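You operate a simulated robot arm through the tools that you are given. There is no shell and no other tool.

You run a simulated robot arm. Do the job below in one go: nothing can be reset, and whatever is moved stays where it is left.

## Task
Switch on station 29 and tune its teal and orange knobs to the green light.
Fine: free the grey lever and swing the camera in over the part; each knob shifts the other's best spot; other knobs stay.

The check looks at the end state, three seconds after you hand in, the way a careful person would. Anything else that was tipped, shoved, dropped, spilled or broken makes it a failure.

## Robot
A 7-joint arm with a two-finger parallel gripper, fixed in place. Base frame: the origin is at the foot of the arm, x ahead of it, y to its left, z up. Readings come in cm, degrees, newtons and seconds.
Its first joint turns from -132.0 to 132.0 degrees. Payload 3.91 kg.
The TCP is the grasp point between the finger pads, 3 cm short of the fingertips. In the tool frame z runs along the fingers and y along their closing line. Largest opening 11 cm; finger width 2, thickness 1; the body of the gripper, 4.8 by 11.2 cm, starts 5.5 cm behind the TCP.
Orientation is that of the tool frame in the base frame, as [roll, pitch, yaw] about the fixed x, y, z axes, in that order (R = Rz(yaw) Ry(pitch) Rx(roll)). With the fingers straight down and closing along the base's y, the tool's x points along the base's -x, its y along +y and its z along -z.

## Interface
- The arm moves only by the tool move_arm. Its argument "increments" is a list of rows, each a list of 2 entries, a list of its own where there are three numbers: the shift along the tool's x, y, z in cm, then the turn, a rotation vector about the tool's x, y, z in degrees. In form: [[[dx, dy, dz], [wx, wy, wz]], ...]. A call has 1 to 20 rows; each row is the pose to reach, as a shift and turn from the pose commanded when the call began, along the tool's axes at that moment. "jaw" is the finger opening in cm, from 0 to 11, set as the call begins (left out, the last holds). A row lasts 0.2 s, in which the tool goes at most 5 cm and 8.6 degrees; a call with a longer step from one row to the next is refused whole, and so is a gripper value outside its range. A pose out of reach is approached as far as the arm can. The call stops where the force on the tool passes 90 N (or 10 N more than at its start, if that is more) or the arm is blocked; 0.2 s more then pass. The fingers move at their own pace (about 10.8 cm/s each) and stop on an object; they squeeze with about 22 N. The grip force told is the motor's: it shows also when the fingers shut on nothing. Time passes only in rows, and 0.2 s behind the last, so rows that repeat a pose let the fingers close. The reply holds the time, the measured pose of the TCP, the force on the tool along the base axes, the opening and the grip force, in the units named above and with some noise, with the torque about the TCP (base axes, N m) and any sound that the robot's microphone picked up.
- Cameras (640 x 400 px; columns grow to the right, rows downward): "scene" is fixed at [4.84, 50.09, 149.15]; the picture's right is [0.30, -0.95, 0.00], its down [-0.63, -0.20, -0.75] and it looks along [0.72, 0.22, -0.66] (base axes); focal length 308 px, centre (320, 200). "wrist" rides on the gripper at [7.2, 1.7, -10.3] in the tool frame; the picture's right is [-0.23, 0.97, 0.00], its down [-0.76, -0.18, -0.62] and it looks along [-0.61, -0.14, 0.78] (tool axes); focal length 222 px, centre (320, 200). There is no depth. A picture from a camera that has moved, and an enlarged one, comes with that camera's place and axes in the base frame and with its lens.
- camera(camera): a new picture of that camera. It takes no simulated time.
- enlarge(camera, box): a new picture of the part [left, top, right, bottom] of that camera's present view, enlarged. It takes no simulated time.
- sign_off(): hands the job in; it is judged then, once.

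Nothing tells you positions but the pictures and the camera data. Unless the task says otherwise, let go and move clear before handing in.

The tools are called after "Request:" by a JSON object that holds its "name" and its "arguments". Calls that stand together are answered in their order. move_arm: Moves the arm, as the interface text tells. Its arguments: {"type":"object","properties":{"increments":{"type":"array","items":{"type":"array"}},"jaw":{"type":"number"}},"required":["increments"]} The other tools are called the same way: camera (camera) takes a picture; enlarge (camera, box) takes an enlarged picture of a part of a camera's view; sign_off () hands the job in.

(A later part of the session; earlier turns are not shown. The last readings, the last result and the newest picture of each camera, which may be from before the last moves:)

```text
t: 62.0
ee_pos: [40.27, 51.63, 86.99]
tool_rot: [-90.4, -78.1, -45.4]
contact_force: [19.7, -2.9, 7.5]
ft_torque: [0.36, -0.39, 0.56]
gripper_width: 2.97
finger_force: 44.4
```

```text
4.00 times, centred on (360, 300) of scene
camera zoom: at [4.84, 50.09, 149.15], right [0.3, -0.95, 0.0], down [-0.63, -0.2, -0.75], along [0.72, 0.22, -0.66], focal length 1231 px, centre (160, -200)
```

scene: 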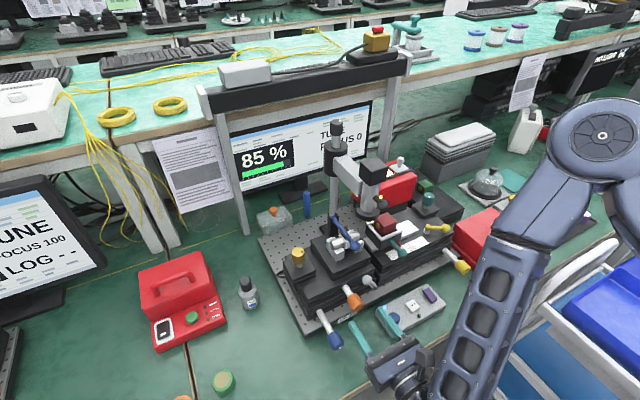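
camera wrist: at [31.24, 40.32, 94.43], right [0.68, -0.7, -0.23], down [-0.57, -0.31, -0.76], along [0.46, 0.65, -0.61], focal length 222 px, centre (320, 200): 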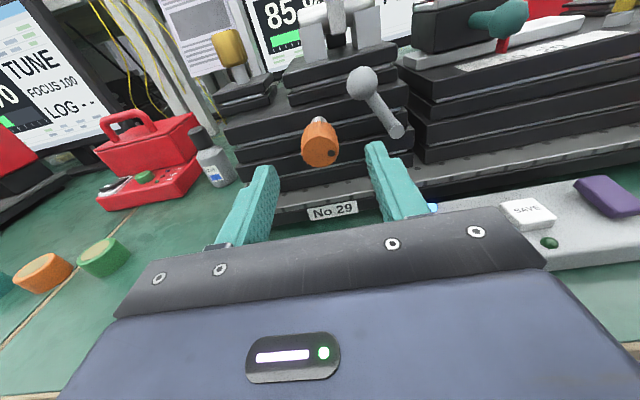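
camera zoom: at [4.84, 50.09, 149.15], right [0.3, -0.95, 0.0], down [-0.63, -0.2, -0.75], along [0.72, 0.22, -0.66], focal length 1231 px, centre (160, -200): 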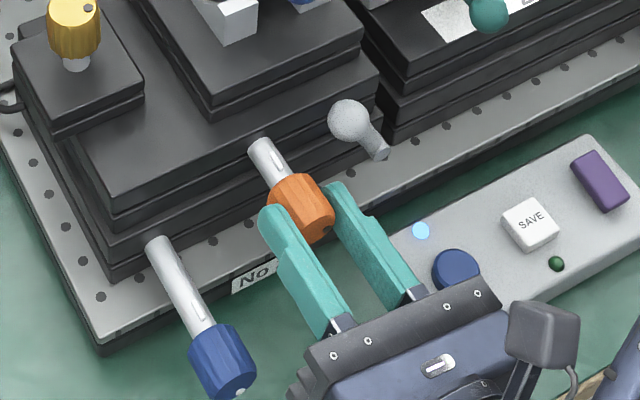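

A clockwise turn of 12° took it from 85 % to 90 %. I'll continue clockwise in steps.

Request:
{"name": "move_arm", "arguments": {"increments": [[[0, 0, 0], [0, 0, 4]], [[0, 0, 0], [0, 0, 8]], [[0, 0, 0], [0, 0, 8]]]}}

Request:
{"name": "enlarge", "arguments": {"camera": "scene", "box": [225, 95, 375, 195]}}

Request:
{"name": "enlarge", "arguments": {"camera": "wrist", "box": [200, 60, 440, 210]}}

```text
t: 62.8
ee_pos: [40.35, 51.63, 87.01]
tool_rot: [-90.3, -70.1, -45.3]
contact_force: [25.8, -3.6, 6.5]
ft_torque: [0.38, -0.43, 0.36]
gripper_width: 3.01
finger_force: 45.3
```

```text
4.00 times, centred on (300, 145) of scene
camera zoom: at [4.84, 50.09, 149.15], right [0.3, -0.95, 0.0], down [-0.63, -0.2, -0.75], along [0.72, 0.22, -0.66], focal length 1231 px, centre (400, 420)
```

zoom: 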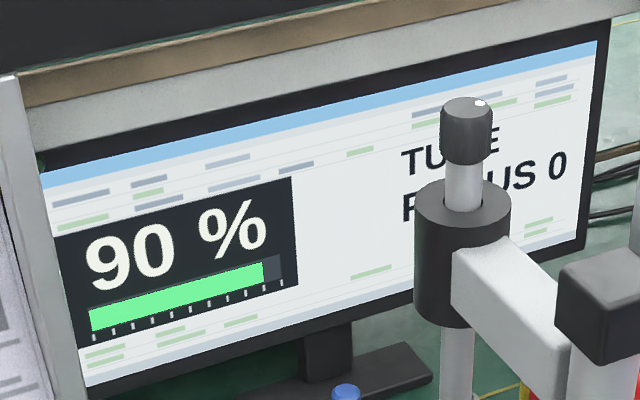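

```text
2.67 times, centred on (320, 135) of wrist
camera zoom: at [35.82, 41.51, 93.33], right [0.58, -0.6, -0.55], down [-0.75, -0.13, -0.65], along [0.32, 0.79, -0.52], focal length 592 px, centre (320, 373)
```

zoom: 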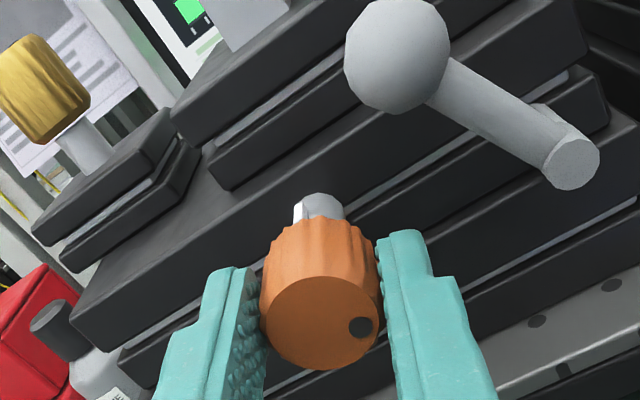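

It's still 90 %, so orange peaks about midway, around +16°. I'll go back 4°, release the orange knob, and then tune the teal knob.

Request:
{"name": "move_arm", "arguments": {"increments": [[[0, 0, 0], [0, 0, -2]], [[0, 0, 0], [0, 0, -4]], [[0, 0, 0], [0, 0, -4]]]}}

Request:
{"name": "enlarge", "arguments": {"camera": "scene", "box": [225, 95, 375, 195]}}

Request:
{"name": "enlarge", "arguments": {"camera": "scene", "box": [370, 270, 460, 335]}}

```text
t: 63.6
ee_pos: [40.38, 51.72, 87.0]
tool_rot: [-90.5, -74.1, -45.3]
contact_force: [23.3, 0.6, 6.3]
ft_torque: [0.17, -0.21, 0.55]
gripper_width: 2.99
finger_force: 45.1
```

```text
4.00 times, centred on (300, 145) of scene
camera zoom: at [4.84, 50.09, 149.15], right [0.3, -0.95, 0.0], down [-0.63, -0.2, -0.75], along [0.72, 0.22, -0.66], focal length 1231 px, centre (400, 420)
```

zoom: 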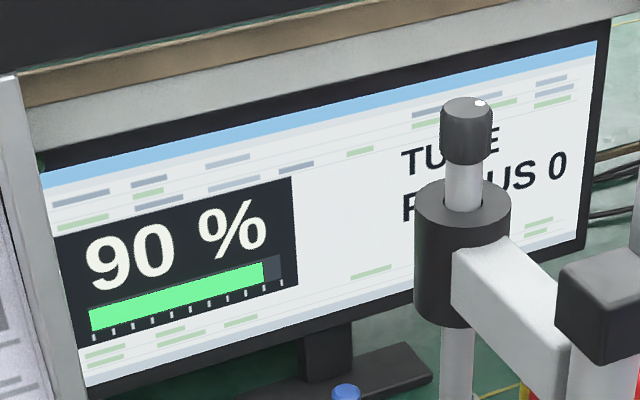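

```text
6.15 times, centred on (415, 302) of scene
camera zoom: at [4.84, 50.09, 149.15], right [0.3, -0.95, 0.0], down [-0.63, -0.2, -0.75], along [0.72, 0.22, -0.66], focal length 1894 px, centre (-265, -431)
```

zoom: 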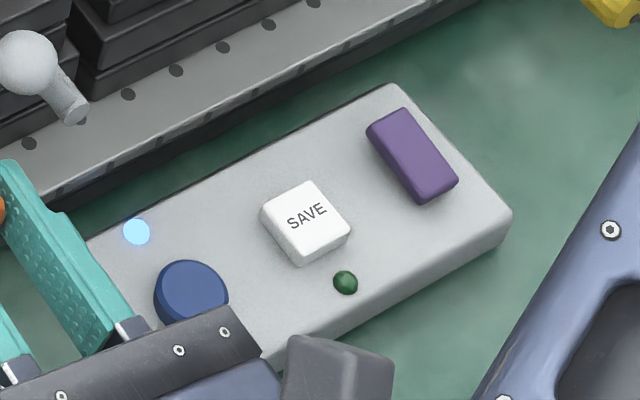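

Orange is now at +16° and the reading is 90 %. I'll open, retreat straight back and undo the roll.

Request:
{"name": "move_arm", "arguments": {"increments": [[[0, 0, 0], [0, 0, 0]], [[0, 0, 0], [0, 0, 0]], [[0, 0, -1.5], [0, 0, 0]], [[0, 0, -3.5], [0, 0, -4]], [[0, 0, -5], [0, 0, -12]], [[0, 0, -5], [0, 0, -16]], [[0, 0, -5], [0, 0, -16]]], "jaw": 4.8}}

Request:
{"name": "enlarge", "arguments": {"camera": "wrist", "box": [280, 110, 360, 180]}}

Request:
{"name": "enlarge", "arguments": {"camera": "scene", "box": [225, 95, 375, 195]}}

```text
t: 65.2
ee_pos: [36.68, 48.2, 86.93]
tool_rot: [137.9, -89.9, 86.6]
contact_force: [0.3, 0.4, -0.3]
ft_torque: [0.02, -0.02, -0.03]
gripper_width: 4.82
finger_force: 0.1
```

```text
5.71 times, centred on (320, 145) of wrist
camera zoom: at [30.52, 39.73, 94.34], right [0.68, -0.7, -0.23], down [-0.57, -0.31, -0.76], along [0.46, 0.65, -0.61], focal length 1269 px, centre (320, 514)
```

zoom: 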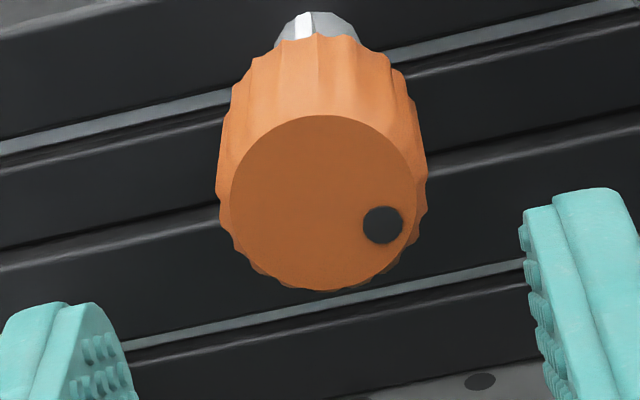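

```text
4.00 times, centred on (300, 145) of scene
camera zoom: at [4.84, 50.09, 149.15], right [0.3, -0.95, 0.0], down [-0.63, -0.2, -0.75], along [0.72, 0.22, -0.66], focal length 1231 px, centre (400, 420)
```

zoom: 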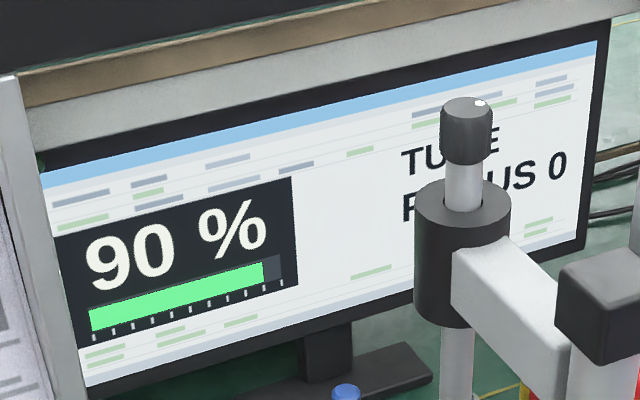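

The reading holds at 90 % after release. I'll now raise the arm, swing the tool to point down, and head for the teal knob.

Request:
{"name": "move_arm", "arguments": {"increments": [[[2, 1.5, -0.5], [0, -8, 0]], [[4, 3, -0.5], [0, -16, 0]], [[6, 4.5, -0.5], [0, -24, 0]], [[8, 6, -0.5], [0, -32, 0]], [[10, 8, -0.5], [0, -40, 0]], [[12, 10, 0], [0, -48, 0]], [[14, 12, 0], [0, -56, 0]], [[16, 14, 0], [0, -64, 0]], [[18, 16, 1], [0, -72, 0]], [[19, 18, 2], [0, -80, 0]], [[20, 20, 3], [0, -88, 0]], [[20, 20, 4], [0, -90, 0]], [[20, 20, 4], [0, -90, 0]]], "jaw": 5}}

Request:
{"name": "camera", "arguments": {"camera": "scene"}}

Request:
{"name": "camera", "arguments": {"camera": "wrist"}}

```text
t: 68.0
ee_pos: [53.66, 36.82, 107.09]
tool_rot: [179.9, 0.2, 44.4]
contact_force: [-0.4, -0.4, -0.5]
ft_torque: [0.0, -0.02, -0.01]
gripper_width: 5.01
finger_force: 0.0
```

```text
taken
```

scene: 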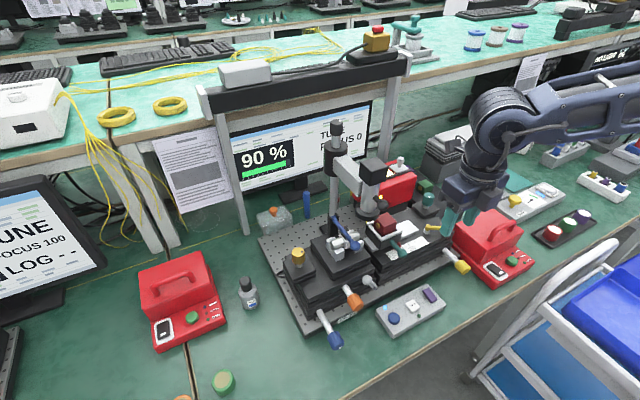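

```text
taken
camera wrist: at [59.97, 40.6, 117.44], right [0.52, -0.86, 0.0], down [-0.67, -0.4, 0.63], along [-0.53, -0.33, -0.78], focal length 222 px, centre (320, 200)
```

wrist: 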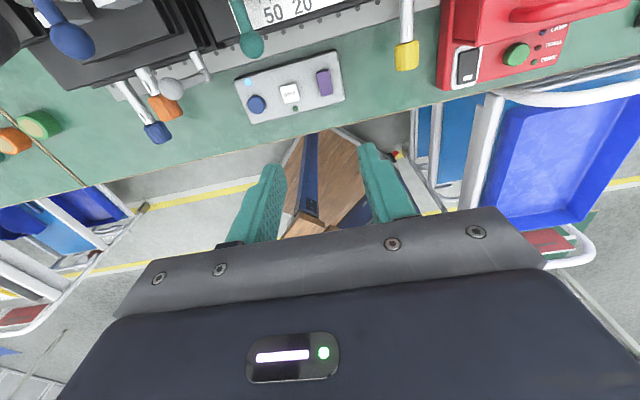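

The tool now points down. I'll move over the teal knob.

Request:
{"name": "move_arm", "arguments": {"increments": [[[2.3, 1.7, 0], [0, 0, 0]], [[4.6, 3.4, 0], [0, 0, 0]], [[6.9, 5, 0], [0, 0, 0]], [[9.2, 6.7, 0], [0, 0, 0]], [[11.5, 8.4, 0], [0, 0, 0]], [[13.8, 10, 1], [0, 0, 0]], [[16, 11.7, 2], [0, 0, 0]], [[18.2, 13.2, 3.5], [0, 0, 0]], [[18.2, 13.2, 3.5], [0, 0, 0]]]}}

Request:
{"name": "camera", "arguments": {"camera": "wrist"}}

Request:
{"name": "enlarge", "arguments": {"camera": "wrist", "box": [240, 60, 400, 180]}}

Request:
{"name": "enlarge", "arguments": {"camera": "scene", "box": [350, 130, 510, 230]}}

```text
t: 70.0
ee_pos: [75.79, 39.92, 103.49]
tool_rot: [179.9, 0.1, 44.4]
contact_force: [-0.3, -0.5, 0.6]
ft_torque: [-0.01, -0.01, 0.03]
gripper_width: 5.01
finger_force: 0.0
```

```text
taken
camera wrist: at [82.15, 43.84, 113.92], right [0.52, -0.86, 0.0], down [-0.67, -0.4, 0.62], along [-0.53, -0.33, -0.78], focal length 222 px, centre (320, 200)
```

wrist: 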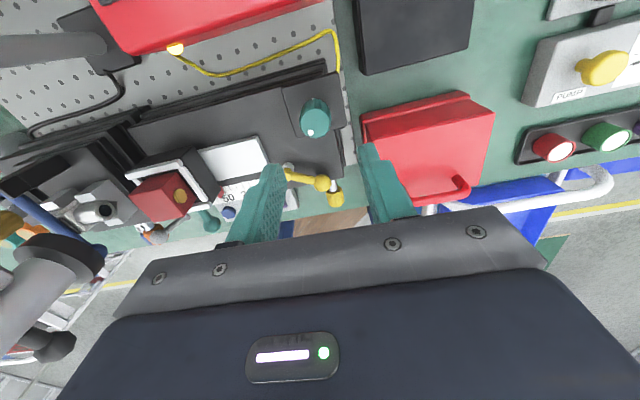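

```text
3.33 times, centred on (320, 120) of wrist
camera zoom: at [82.15, 43.84, 113.92], right [0.52, -0.86, 0.0], down [-0.67, -0.4, 0.62], along [-0.53, -0.33, -0.78], focal length 740 px, centre (320, 467)
```

zoom: 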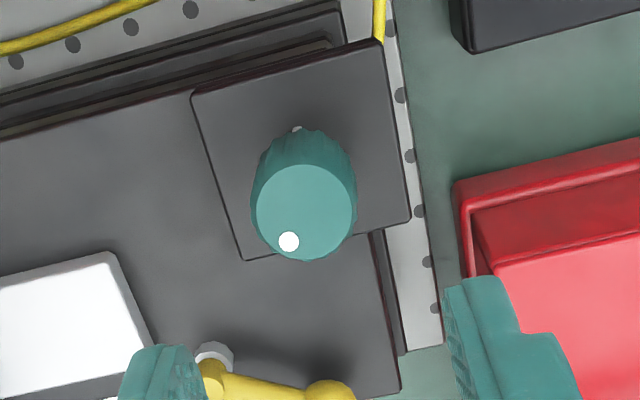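

```text
4.00 times, centred on (430, 180) of scene
camera zoom: at [4.84, 50.09, 149.15], right [0.3, -0.95, 0.0], down [-0.63, -0.2, -0.75], along [0.72, 0.22, -0.66], focal length 1231 px, centre (-120, 280)
```

zoom: 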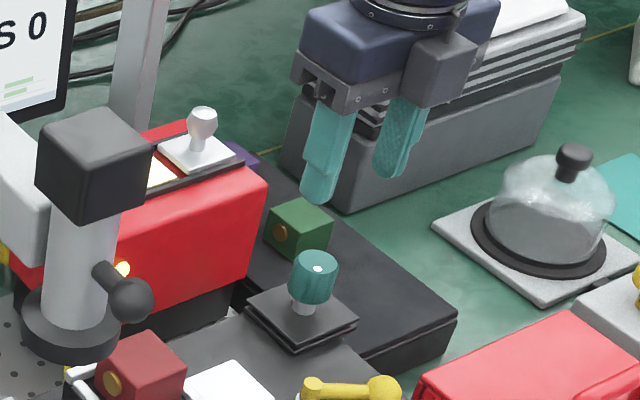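

The teal knob centre is at about (75.75, 40.4) with its top at z≈93.8. I'll correct the offset and lower the open fingers around it.

Request:
{"name": "move_arm", "arguments": {"increments": [[[0.31, -0.37, 1], [0, 0, 0]], [[0.31, -0.37, 3], [0, 0, 0]], [[0.31, -0.37, 5], [0, 0, 0]], [[0.31, -0.37, 7], [0, 0, 0]], [[0.31, -0.37, 8.5], [0, 0, 0]], [[0.31, -0.37, 9.2], [0, 0, 0]], [[0.31, -0.37, 9.2], [0, 0, 0]]]}}

Request:
{"name": "enlarge", "arguments": {"camera": "wrist", "box": [220, 80, 420, 205]}}

Request:
{"name": "enlarge", "arguments": {"camera": "scene", "box": [350, 130, 510, 230]}}

```text
t: 71.6
ee_pos: [75.63, 40.44, 94.31]
tool_rot: [180.0, 0.0, 44.3]
contact_force: [0.2, -0.6, -0.4]
ft_torque: [0.0, 0.04, 0.0]
gripper_width: 5.02
finger_force: 0.1
```

```text
3.20 times, centred on (320, 142) of wrist
camera zoom: at [82.19, 44.25, 104.73], right [0.52, -0.86, 0.0], down [-0.67, -0.4, 0.62], along [-0.53, -0.32, -0.78], focal length 711 px, centre (320, 384)
```

zoom: 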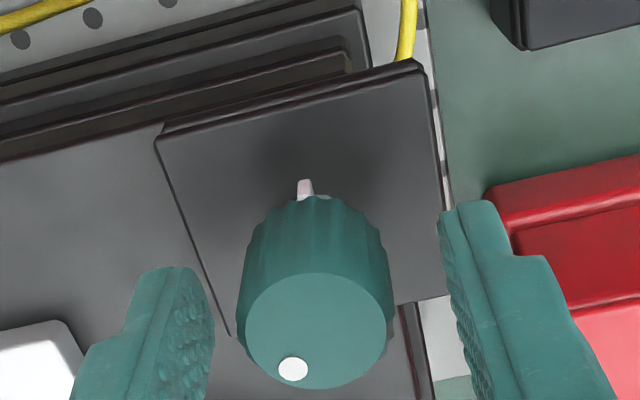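

```text
4.00 times, centred on (430, 180) of scene
camera zoom: at [4.84, 50.09, 149.15], right [0.3, -0.95, 0.0], down [-0.63, -0.2, -0.75], along [0.72, 0.22, -0.66], focal length 1231 px, centre (-120, 280)
```

zoom: 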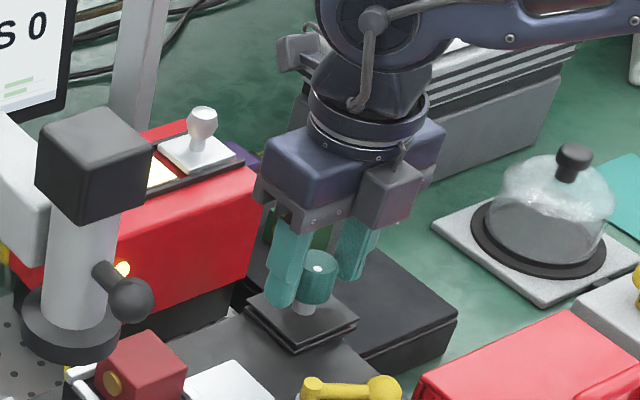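

The knob is between the fingers, slightly left of centre. I'll shift 0.15 cm and close.

Request:
{"name": "move_arm", "arguments": {"increments": [[[0, -0.15, 0], [0, 0, 0]], [[0, -0.15, 0], [0, 0, 0]], [[0, -0.15, 0], [0, 0, 0]], [[0, -0.15, 0], [0, 0, 0]]], "jaw": 1.5}}

Request:
{"name": "enlarge", "arguments": {"camera": "wrist", "box": [220, 80, 420, 205]}}

Request:
{"name": "enlarge", "arguments": {"camera": "scene", "box": [225, 95, 375, 195]}}

```text
t: 72.6
ee_pos: [75.75, 40.43, 94.36]
tool_rot: [179.9, 0.1, 44.3]
contact_force: [10.5, -6.3, 2.6]
ft_torque: [0.19, 0.51, 0.0]
gripper_width: 2.97
finger_force: 44.6
```

```text
3.20 times, centred on (320, 142) of wrist
camera zoom: at [82.14, 44.29, 104.74], right [0.52, -0.86, 0.0], down [-0.67, -0.4, 0.62], along [-0.53, -0.32, -0.78], focal length 711 px, centre (320, 384)
```

zoom: 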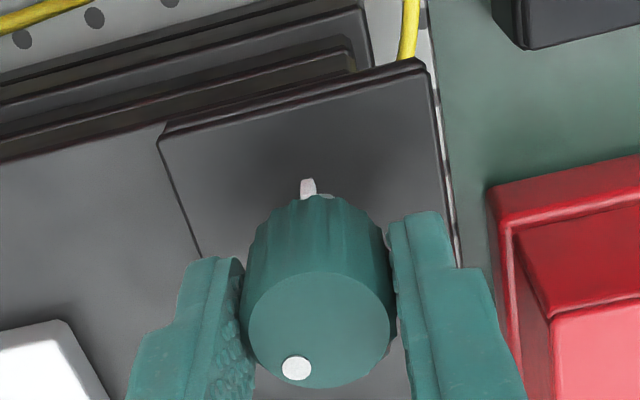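

```text
4.00 times, centred on (300, 145) of scene
camera zoom: at [4.84, 50.09, 149.15], right [0.3, -0.95, 0.0], down [-0.63, -0.2, -0.75], along [0.72, 0.22, -0.66], focal length 1231 px, centre (400, 420)
```

zoom: 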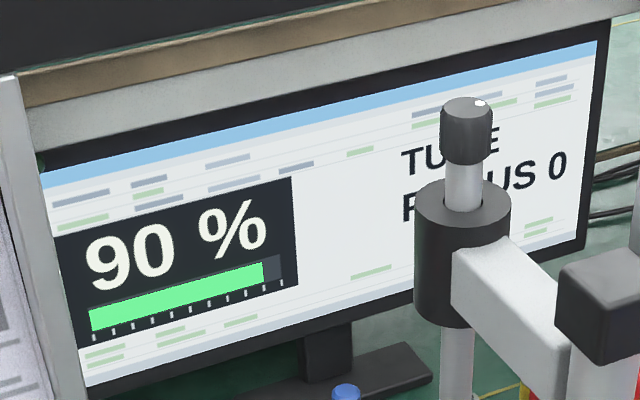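

Gripped. I'll try turning the teal knob +10° (clockwise from above).

Request:
{"name": "move_arm", "arguments": {"increments": [[[0, 0.06, 0], [0, 0, 5]], [[0, 0.06, 0], [0, 0, 10]], [[0, 0.06, 0], [0, 0, 10]]]}}

Request:
{"name": "enlarge", "arguments": {"camera": "scene", "box": [225, 95, 375, 195]}}

Request:
{"name": "enlarge", "arguments": {"camera": "wrist", "box": [220, 80, 420, 205]}}

```text
t: 73.4
ee_pos: [75.74, 40.5, 94.32]
tool_rot: [179.8, 0.2, 34.3]
contact_force: [8.1, -8.0, 2.7]
ft_torque: [0.25, 0.53, -0.05]
gripper_width: 2.97
finger_force: 45.3
```

```text
4.00 times, centred on (300, 145) of scene
camera zoom: at [4.84, 50.09, 149.15], right [0.3, -0.95, 0.0], down [-0.63, -0.2, -0.75], along [0.72, 0.22, -0.66], focal length 1231 px, centre (400, 420)
```

zoom: 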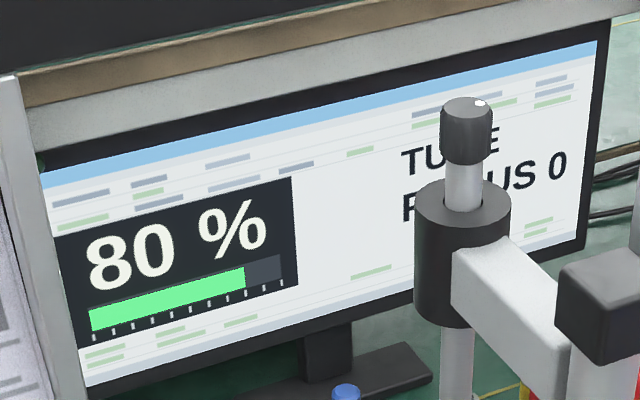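

```text
3.20 times, centred on (320, 142) of wrist
camera zoom: at [82.71, 43.13, 104.74], right [0.36, -0.93, 0.0], down [-0.73, -0.28, 0.62], along [-0.58, -0.23, -0.78], focal length 711 px, centre (320, 384)
```

zoom: 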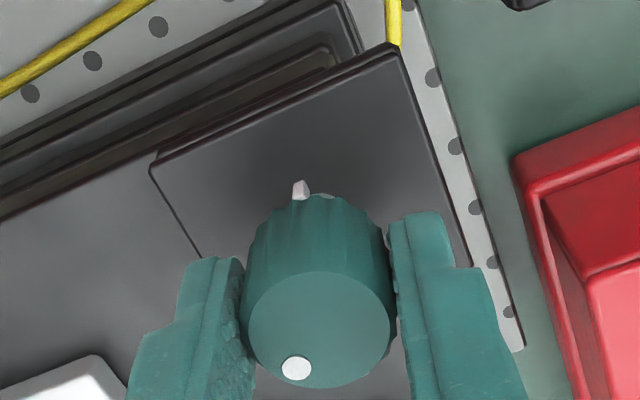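

Wrong direction, since it dropped to 80 %. I'll turn the other way, to -10° from its start.

Request:
{"name": "move_arm", "arguments": {"increments": [[[0, 0, 0], [0, 0, -5]], [[0, 0, 0], [0, 0, -10]], [[0, 0, 0], [0, 0, -15]], [[0, 0, 0], [0, 0, -20]], [[0, 0, 0], [0, 0, -20]]]}}

Request:
{"name": "enlarge", "arguments": {"camera": "scene", "box": [225, 95, 375, 195]}}

Request:
{"name": "enlarge", "arguments": {"camera": "scene", "box": [370, 270, 460, 335]}}

```text
t: 74.6
ee_pos: [75.79, 40.52, 94.33]
tool_rot: [179.9, 0.1, 54.4]
contact_force: [9.3, -14.8, 10.5]
ft_torque: [0.7, 0.2, 0.01]
gripper_width: 2.97
finger_force: 44.6
```

```text
4.00 times, centred on (300, 145) of scene
camera zoom: at [4.84, 50.09, 149.15], right [0.3, -0.95, 0.0], down [-0.63, -0.2, -0.75], along [0.72, 0.22, -0.66], focal length 1231 px, centre (400, 420)
```

zoom: 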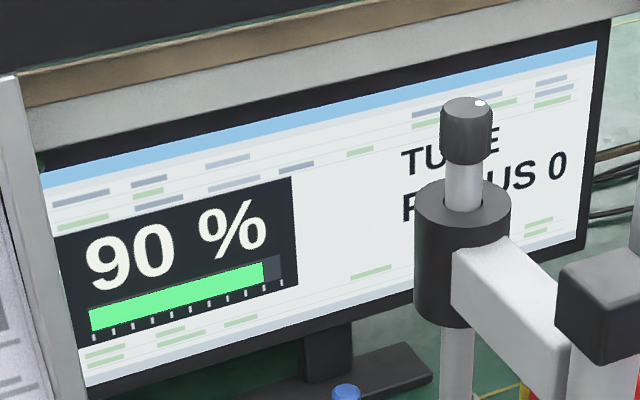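

```text
6.15 times, centred on (415, 302) of scene
camera zoom: at [4.84, 50.09, 149.15], right [0.3, -0.95, 0.0], down [-0.63, -0.2, -0.75], along [0.72, 0.22, -0.66], focal length 1894 px, centre (-265, -431)
```

zoom: 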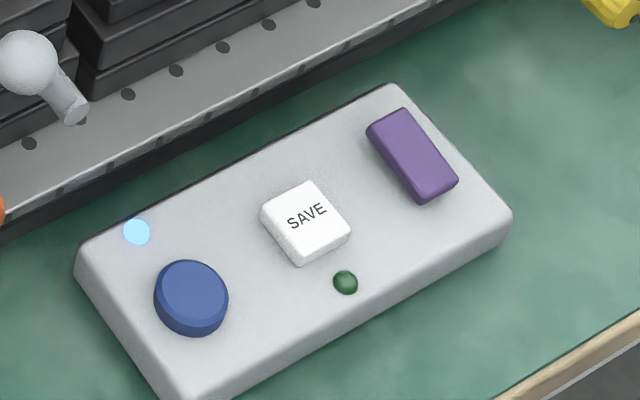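

The readings move in steps of 5 (85, 90, 80, 90), so this is a coarse readout. That would make sense if FOCUS has to come up for a fine one, which means the camera has to sit exactly over the part. First I'll try teal at -5°.

Request:
{"name": "move_arm", "arguments": {"increments": [[[0, 0, 0], [0, 0, 2.5]], [[0, 0, 0], [0, 0, 5]], [[0, 0, 0], [0, 0, 5]]]}}

Request:
{"name": "enlarge", "arguments": {"camera": "scene", "box": [225, 95, 375, 195]}}

Request:
{"name": "enlarge", "arguments": {"camera": "scene", "box": [300, 110, 400, 160]}}

```text
t: 75.4
ee_pos: [75.69, 40.36, 94.32]
tool_rot: [179.9, 0.1, 49.3]
contact_force: [13.2, -12.6, 15.0]
ft_torque: [-0.26, 0.53, -0.01]
gripper_width: 2.97
finger_force: 44.8
```

```text
4.00 times, centred on (300, 145) of scene
camera zoom: at [4.84, 50.09, 149.15], right [0.3, -0.95, 0.0], down [-0.63, -0.2, -0.75], along [0.72, 0.22, -0.66], focal length 1231 px, centre (400, 420)
```

zoom: 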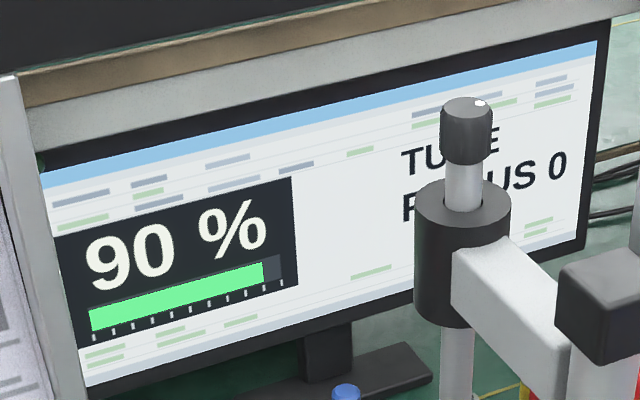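

```text
6.40 times, centred on (350, 135) of scene
camera zoom: at [4.84, 50.09, 149.15], right [0.3, -0.95, 0.0], down [-0.63, -0.2, -0.75], along [0.72, 0.22, -0.66], focal length 1969 px, centre (128, 616)
```

zoom: 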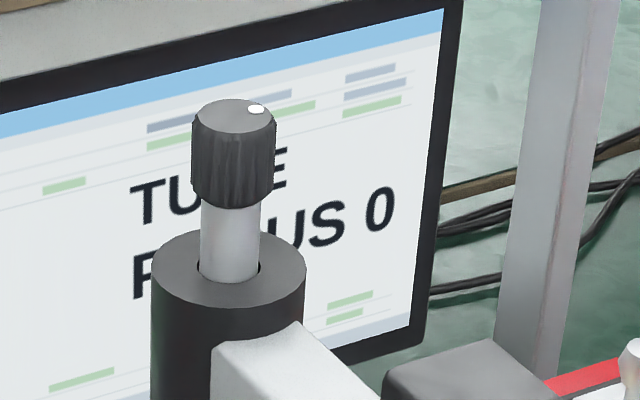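

Still 90 %. I'll leave the teal knob at -5°, release it, and go back to the station camera to look for the swing angle where FOCUS comes up.

Request:
{"name": "move_arm", "arguments": {"increments": [[[0, 0, 0], [0, 0, 0]], [[0, 0, 0], [0, 0, 0]], [[0, 0, -2], [0, 0, 0]], [[0, 0, -5], [0, 0, 0]], [[0, 0, -9], [0, 0, 2.5]], [[0, 0, -13], [0, 0, 5]], [[0, 0, -13], [0, 0, 5]]], "jaw": 5}}

Request:
{"name": "enlarge", "arguments": {"camera": "scene", "box": [225, 95, 375, 195]}}

Request:
{"name": "enlarge", "arguments": {"camera": "wrist", "box": [240, 60, 400, 180]}}

```text
t: 77.0
ee_pos: [75.8, 40.44, 107.33]
tool_rot: [179.8, 0.1, 44.3]
contact_force: [0.3, -0.1, -0.1]
ft_torque: [-0.01, 0.03, -0.03]
gripper_width: 5.03
finger_force: 0.2
```

```text
4.00 times, centred on (300, 145) of scene
camera zoom: at [4.84, 50.09, 149.15], right [0.3, -0.95, 0.0], down [-0.63, -0.2, -0.75], along [0.72, 0.22, -0.66], focal length 1231 px, centre (400, 420)
```

zoom: 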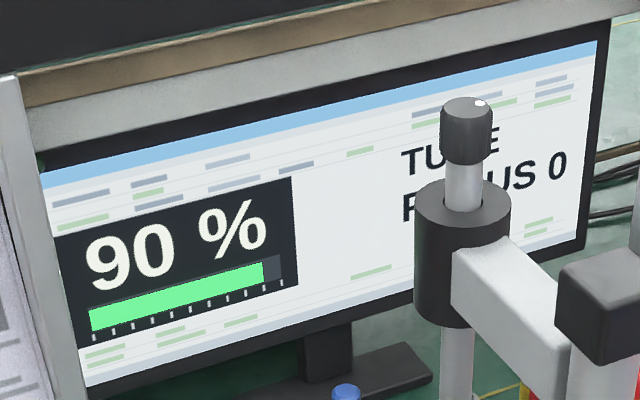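

```text
3.33 times, centred on (320, 120) of wrist
camera zoom: at [82.1, 44.31, 117.77], right [0.52, -0.86, 0.0], down [-0.67, -0.4, 0.62], along [-0.53, -0.32, -0.78], focal length 740 px, centre (320, 467)
```

zoom: 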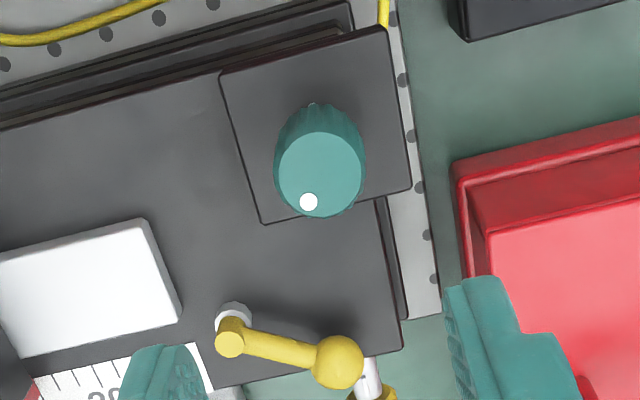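

The teal knob stayed where I left it. Now I'll move back in front of the station camera and level the tool again.

Request:
{"name": "move_arm", "arguments": {"increments": [[[-2, -1.6, -0.3], [0, 0, 0]], [[-4.5, -3.5, -0.6], [0, 4, 0]], [[-7, -5.5, -1], [0, 12, 0]], [[-9.5, -7.5, -1.5], [0, 20, 0]], [[-12, -9.5, -2], [0, 28, 0]], [[-14.5, -11.5, -2], [0, 36, 0]], [[-16.5, -13.5, -2], [0, 44, 0]], [[-18.5, -15, -2], [0, 52, 0]], [[-19, -16.5, -2], [0, 60, 0]], [[-19, -18, -1.5], [0, 68, 0]], [[-19, -19, -1], [0, 76, 0]], [[-19, -20, -0.5], [0, 83, 0]], [[-19, -20, -0.5], [0, 83, 0]]]}}

Request:
{"name": "camera", "arguments": {"camera": "scene"}}

Request:
{"name": "camera", "arguments": {"camera": "wrist"}}

```text
t: 79.8
ee_pos: [48.13, 41.58, 107.83]
tool_rot: [179.4, -83.0, 45.0]
contact_force: [-0.1, 0.3, 0.9]
ft_torque: [0.01, -0.01, -0.03]
gripper_width: 4.99
finger_force: 0.0
out of reach, approached as far as the arm can: row 7
```

```text
taken
```

scene: 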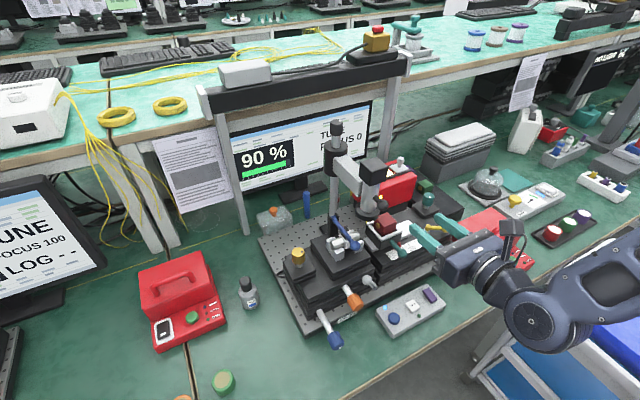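

```text
taken
camera wrist: at [42.65, 33.75, 116.38], right [0.66, -0.72, -0.22], down [-0.63, -0.37, -0.68], along [0.4, 0.59, -0.7], focal length 222 px, centre (320, 200)
```

wrist: 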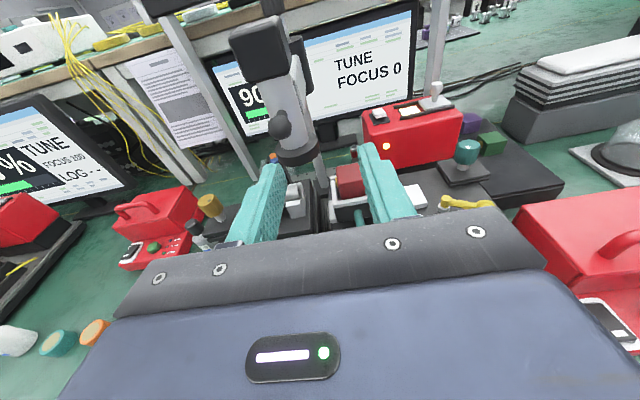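

The handle ball is ahead of me. I'll straddle it with the fingers left and right and take hold.

Request:
{"name": "move_arm", "arguments": {"increments": [[[0, -1.8, 0.5], [0, 0, 0]], [[0, -3.65, 1], [0, 0, 0]], [[0.15, -3.65, 3], [0, 0, 0]], [[0.3, -3.65, 5], [0, 0, 0]], [[0.45, -3.65, 7], [0, 0, 0]], [[0.55, -3.65, 8.6], [0, 0, 0]], [[0.55, -3.65, 8.6], [0, 0, 0]]]}}

Request:
{"name": "enlarge", "arguments": {"camera": "wrist", "box": [200, 80, 440, 230]}}

Request:
{"name": "enlarge", "arguments": {"camera": "scene", "box": [290, 130, 450, 230]}}

```text
t: 81.4
ee_pos: [51.89, 50.25, 107.3]
tool_rot: [179.3, -83.0, 45.1]
contact_force: [0.1, 0.8, 0.5]
ft_torque: [-0.01, 0.05, -0.02]
gripper_width: 5.01
finger_force: 0.1
```

```text
2.67 times, centred on (320, 155) of wrist
camera zoom: at [46.26, 42.42, 115.87], right [0.66, -0.72, -0.22], down [-0.63, -0.37, -0.68], along [0.4, 0.59, -0.7], focal length 592 px, centre (320, 320)
```

zoom: 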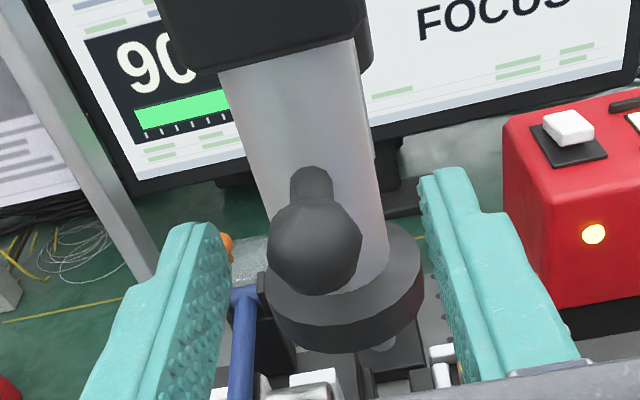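

```text
4.00 times, centred on (370, 180) of scene
camera zoom: at [4.84, 50.09, 149.15], right [0.3, -0.95, 0.0], down [-0.63, -0.2, -0.75], along [0.72, 0.22, -0.66], focal length 1231 px, centre (120, 280)
```

zoom: 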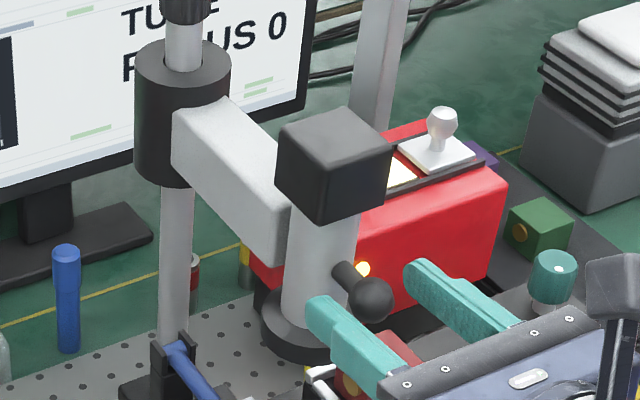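

The ball is between the fingers. I'll grip it and swing back outward to about 258°, measured around the post.

Request:
{"name": "move_arm", "arguments": {"increments": [[[0, -0.2, 0], [0, 0, 0]], [[0, -0.2, 0], [0, 0, 0]], [[0, -0.2, 0], [0, 0, 0]], [[0, -0.9, 0.05], [0, 0, 0]], [[0, -1.7, 0.15], [0, 0, 0]], [[0, -2.5, 0.27], [0, 0, 0]], [[0.05, -3.2, 0.36], [0, 0, 0]], [[0.05, -3.69, 0.44], [0, 0, 0]]], "jaw": 1.5}}

Request:
{"name": "enlarge", "arguments": {"camera": "wrist", "box": [200, 80, 440, 230]}}

Request:
{"name": "enlarge", "arguments": {"camera": "scene", "box": [260, 110, 420, 210]}}

```text
t: 83.2
ee_pos: [49.55, 52.93, 107.4]
tool_rot: [179.3, -82.9, 45.0]
contact_force: [2.0, -1.3, 1.3]
ft_torque: [0.06, -0.09, -0.37]
gripper_width: 2.32
finger_force: 45.7
```

```text
2.67 times, centred on (320, 155) of wrist
camera zoom: at [44.0, 45.3, 115.85], right [0.66, -0.72, -0.22], down [-0.63, -0.37, -0.68], along [0.4, 0.59, -0.7], focal length 592 px, centre (320, 320)
```

zoom: 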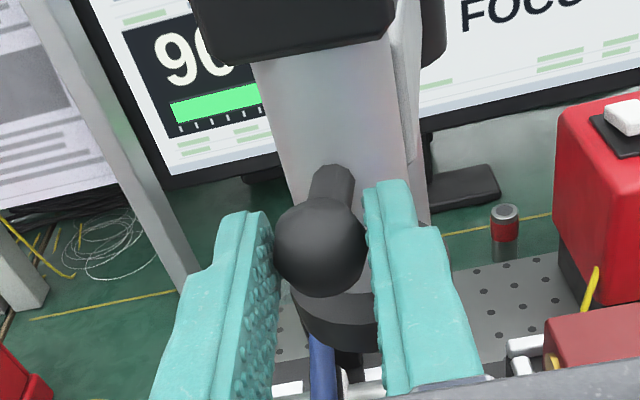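

```text
4.00 times, centred on (340, 160) of scene
camera zoom: at [4.84, 50.09, 149.15], right [0.3, -0.95, 0.0], down [-0.63, -0.2, -0.75], along [0.72, 0.22, -0.66], focal length 1231 px, centre (240, 360)
```

zoom: 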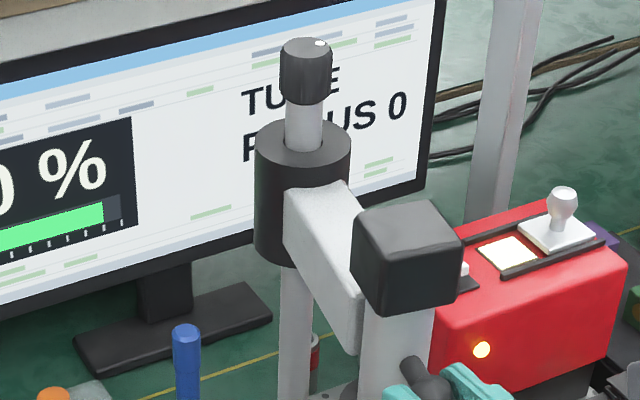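

The grip is firm. I'll step the camera outward about 1.5° at a time and read FOCUS.

Request:
{"name": "move_arm", "arguments": {"increments": [[[0, -0.25, 0.05], [0, 0, 0]], [[0, -0.5, 0.1], [0, 0, 0]]]}}

Request:
{"name": "enlarge", "arguments": {"camera": "scene", "box": [300, 110, 400, 160]}}

Request:
{"name": "move_arm", "arguments": {"increments": [[[0, -0.25, 0.06], [0, 0, 0]], [[0, -0.5, 0.12], [0, 0, 0]]]}}

Request:
{"name": "enlarge", "arguments": {"camera": "scene", "box": [300, 110, 400, 160]}}

Request:
{"name": "move_arm", "arguments": {"increments": [[[0, -0.25, 0.06], [0, 0, 0]], [[0, -0.5, 0.13], [0, 0, 0]]]}}

Request:
{"name": "enlarge", "arguments": {"camera": "scene", "box": [300, 110, 400, 160]}}

```text
t: 83.8
ee_pos: [49.2, 53.48, 107.37]
tool_rot: [179.5, -82.9, 44.8]
contact_force: [-1.4, -3.1, 1.8]
ft_torque: [0.09, 0.03, -0.23]
gripper_width: 2.31
finger_force: 45.1
```

```text
6.40 times, centred on (350, 135) of scene
camera zoom: at [4.84, 50.09, 149.15], right [0.3, -0.95, 0.0], down [-0.63, -0.2, -0.75], along [0.72, 0.22, -0.66], focal length 1969 px, centre (128, 616)
```

zoom: 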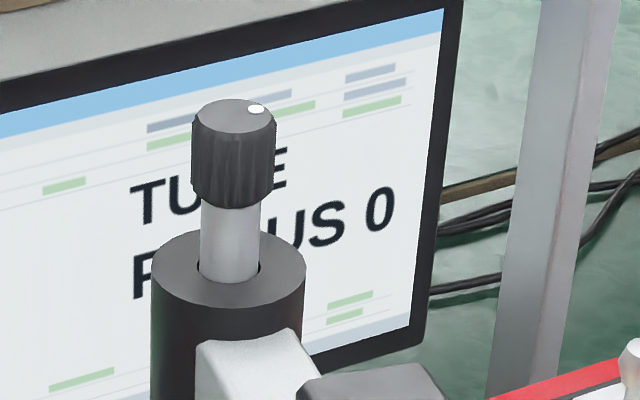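

```text
t: 84.4
ee_pos: [48.81, 54.0, 107.25]
tool_rot: [179.2, -82.9, 45.0]
contact_force: [-0.1, -1.9, 4.3]
ft_torque: [0.17, -0.18, -0.27]
gripper_width: 2.31
finger_force: 45.0
```

```text
6.40 times, centred on (350, 135) of scene
camera zoom: at [4.84, 50.09, 149.15], right [0.3, -0.95, 0.0], down [-0.63, -0.2, -0.75], along [0.72, 0.22, -0.66], focal length 1969 px, centre (128, 616)
```

zoom: 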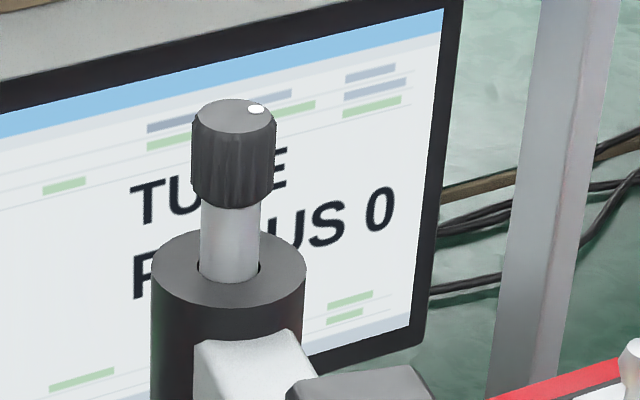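

```text
t: 85.0
ee_pos: [48.62, 54.44, 107.32]
tool_rot: [179.4, -83.0, 44.9]
contact_force: [-1.3, -3.6, 4.0]
ft_torque: [0.18, -0.16, -0.28]
gripper_width: 2.34
finger_force: 44.8
```

```text
6.40 times, centred on (350, 135) of scene
camera zoom: at [4.84, 50.09, 149.15], right [0.3, -0.95, 0.0], down [-0.63, -0.2, -0.75], along [0.72, 0.22, -0.66], focal length 1969 px, centre (128, 616)
```

zoom: 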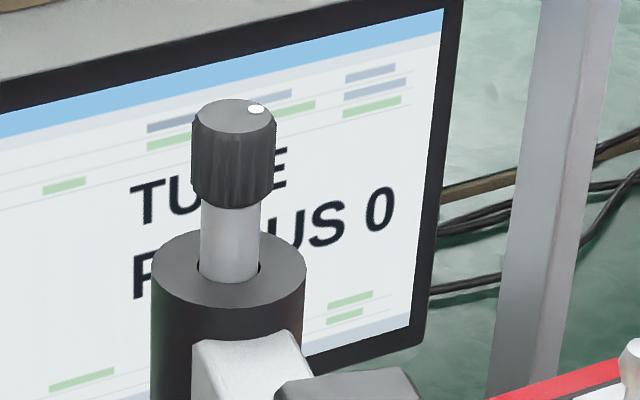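

FOCUS is still 0 at about 254°. I'll continue in the same small steps.

Request:
{"name": "move_arm", "arguments": {"increments": [[[0, -0.25, 0.07], [0, 0, 0]], [[0, -0.5, 0.15], [0, 0, 0]]]}}

Request:
{"name": "enlarge", "arguments": {"camera": "scene", "box": [300, 110, 400, 160]}}

Request:
{"name": "move_arm", "arguments": {"increments": [[[0, -0.25, 0.08], [0, 0, 0]], [[0, -0.5, 0.17], [0, 0, 0]]]}}

Request:
{"name": "enlarge", "arguments": {"camera": "scene", "box": [300, 110, 400, 160]}}

Request:
{"name": "move_arm", "arguments": {"increments": [[[0, -0.25, 0.09], [0, 0, 0]], [[0, -0.5, 0.18], [0, 0, 0]]]}}

Request:
{"name": "enlarge", "arguments": {"camera": "scene", "box": [300, 110, 400, 160]}}

Request:
{"name": "move_arm", "arguments": {"increments": [[[0, -0.25, 0.1], [0, 0, 0]], [[0, -0.5, 0.2], [0, 0, 0]]]}}

Request:
{"name": "enlarge", "arguments": {"camera": "scene", "box": [300, 110, 400, 160]}}

Request:
{"name": "move_arm", "arguments": {"increments": [[[0, -0.25, 0.1], [0, 0, 0]], [[0, -0.5, 0.21], [0, 0, 0]]]}}

Request:
{"name": "enlarge", "arguments": {"camera": "scene", "box": [300, 110, 400, 160]}}

```text
t: 85.6
ee_pos: [48.44, 54.96, 107.36]
tool_rot: [179.4, -82.9, 45.0]
contact_force: [1.1, -1.4, 9.3]
ft_torque: [0.16, -0.19, -0.29]
gripper_width: 2.32
finger_force: 44.9
```

```text
6.40 times, centred on (350, 135) of scene
camera zoom: at [4.84, 50.09, 149.15], right [0.3, -0.95, 0.0], down [-0.63, -0.2, -0.75], along [0.72, 0.22, -0.66], focal length 1969 px, centre (128, 616)
```

zoom: 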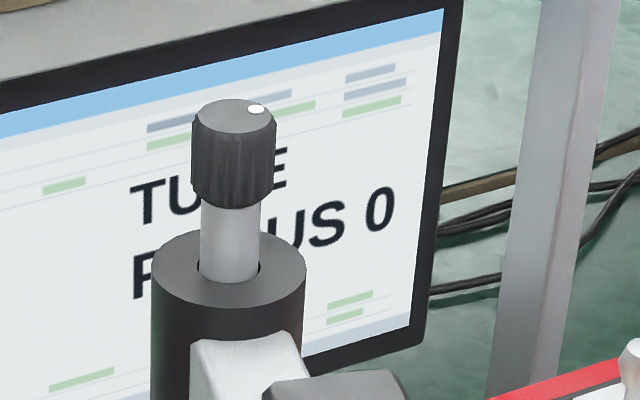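

```text
t: 86.2
ee_pos: [48.08, 55.27, 107.29]
tool_rot: [179.6, -82.9, 44.9]
contact_force: [-1.3, -3.4, 12.8]
ft_torque: [0.21, -0.11, -0.21]
gripper_width: 2.33
finger_force: 45.0
```

```text
6.40 times, centred on (350, 135) of scene
camera zoom: at [4.84, 50.09, 149.15], right [0.3, -0.95, 0.0], down [-0.63, -0.2, -0.75], along [0.72, 0.22, -0.66], focal length 1969 px, centre (128, 616)
```

zoom: 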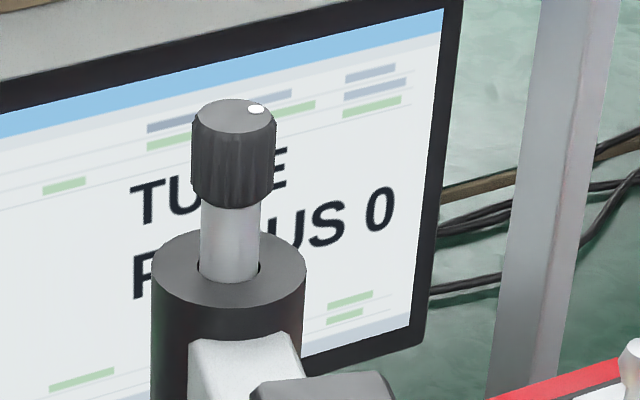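

```text
t: 86.8
ee_pos: [48.0, 55.95, 107.1]
tool_rot: [179.4, -82.9, 45.1]
contact_force: [-4.4, -1.7, 16.0]
ft_torque: [0.12, -0.15, -0.14]
gripper_width: 2.35
finger_force: 45.7
```

```text
6.40 times, centred on (350, 135) of scene
camera zoom: at [4.84, 50.09, 149.15], right [0.3, -0.95, 0.0], down [-0.63, -0.2, -0.75], along [0.72, 0.22, -0.66], focal length 1969 px, centre (128, 616)
```

zoom: 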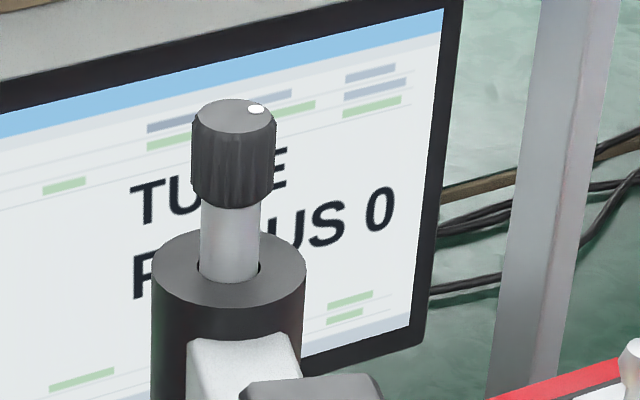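

```text
t: 87.4
ee_pos: [47.76, 56.28, 107.16]
tool_rot: [179.4, -83.0, 44.9]
contact_force: [-3.2, -3.2, 23.2]
ft_torque: [0.4, -0.4, -0.2]
gripper_width: 2.32
finger_force: 45.0
```

```text
6.40 times, centred on (350, 135) of scene
camera zoom: at [4.84, 50.09, 149.15], right [0.3, -0.95, 0.0], down [-0.63, -0.2, -0.75], along [0.72, 0.22, -0.66], focal length 1969 px, centre (128, 616)
```

zoom: 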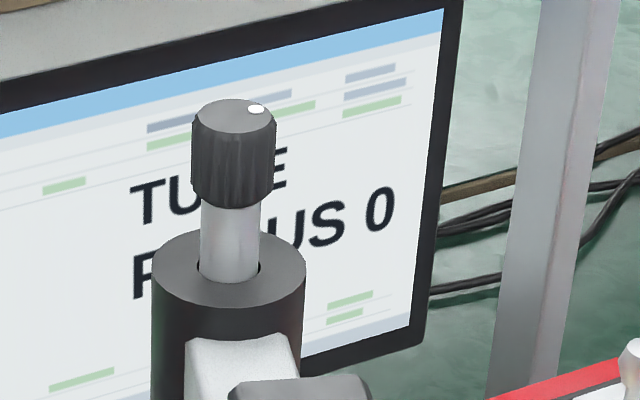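

```text
t: 88.0
ee_pos: [47.55, 56.74, 107.21]
tool_rot: [179.5, -83.0, 44.8]
contact_force: [-1.9, -3.6, 25.4]
ft_torque: [0.48, -0.44, -0.39]
gripper_width: 2.33
finger_force: 45.0
```

```text
6.40 times, centred on (350, 135) of scene
camera zoom: at [4.84, 50.09, 149.15], right [0.3, -0.95, 0.0], down [-0.63, -0.2, -0.75], along [0.72, 0.22, -0.66], focal length 1969 px, centre (128, 616)
```

zoom: 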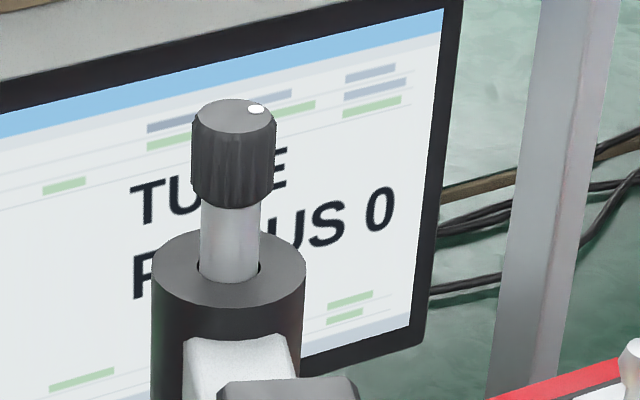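

FOCUS stays 0, but I should also check whether the percentage turns into a finer reading at some angle. I'll view the whole screen.

Request:
{"name": "enlarge", "arguments": {"camera": "scene", "box": [225, 95, 385, 195]}}

Request:
{"name": "camera", "arguments": {"camera": "wrist"}}

Request:
{"name": "camera", "arguments": {"camera": "scene"}}

Request:
{"name": "enlarge", "arguments": {"camera": "wrist", "box": [200, 80, 440, 230]}}

```text
4.00 times, centred on (305, 145) of scene
camera zoom: at [4.84, 50.09, 149.15], right [0.3, -0.95, 0.0], down [-0.63, -0.2, -0.75], along [0.72, 0.22, -0.66], focal length 1231 px, centre (380, 420)
```

zoom: 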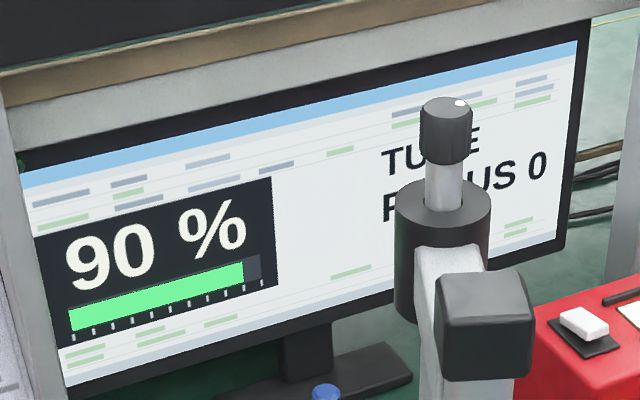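

```text
taken
camera wrist: at [42.07, 49.04, 115.77], right [0.66, -0.72, -0.22], down [-0.63, -0.37, -0.68], along [0.4, 0.59, -0.7], focal length 222 px, centre (320, 200)
```

wrist: 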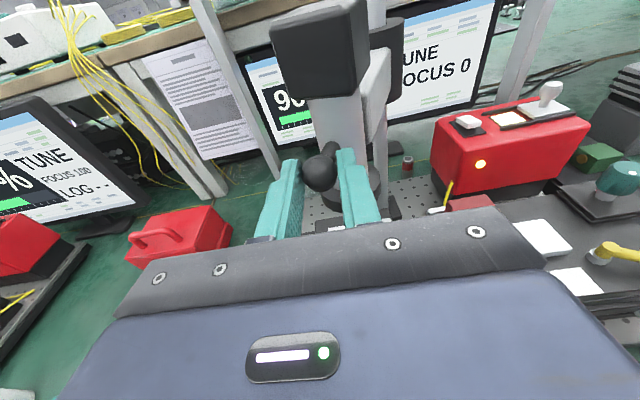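

```text
taken
```

scene: 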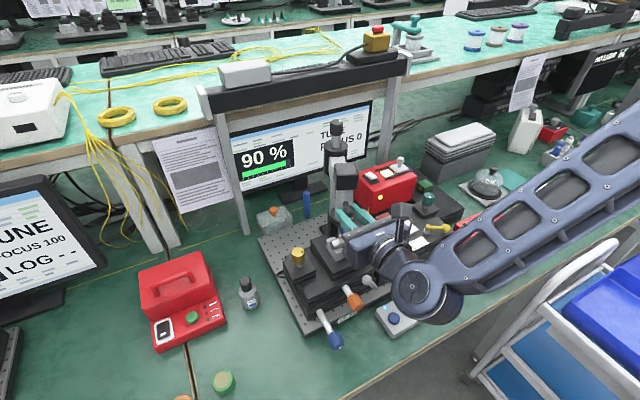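

```text
2.67 times, centred on (320, 155) of wrist
camera zoom: at [42.07, 49.04, 115.77], right [0.66, -0.72, -0.22], down [-0.63, -0.37, -0.68], along [0.4, 0.59, -0.7], focal length 592 px, centre (320, 320)
```

zoom: 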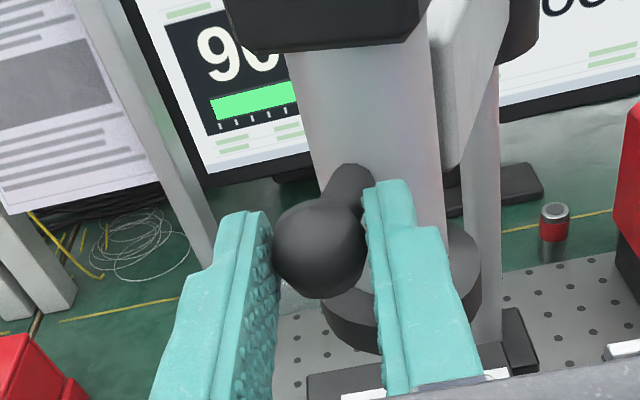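

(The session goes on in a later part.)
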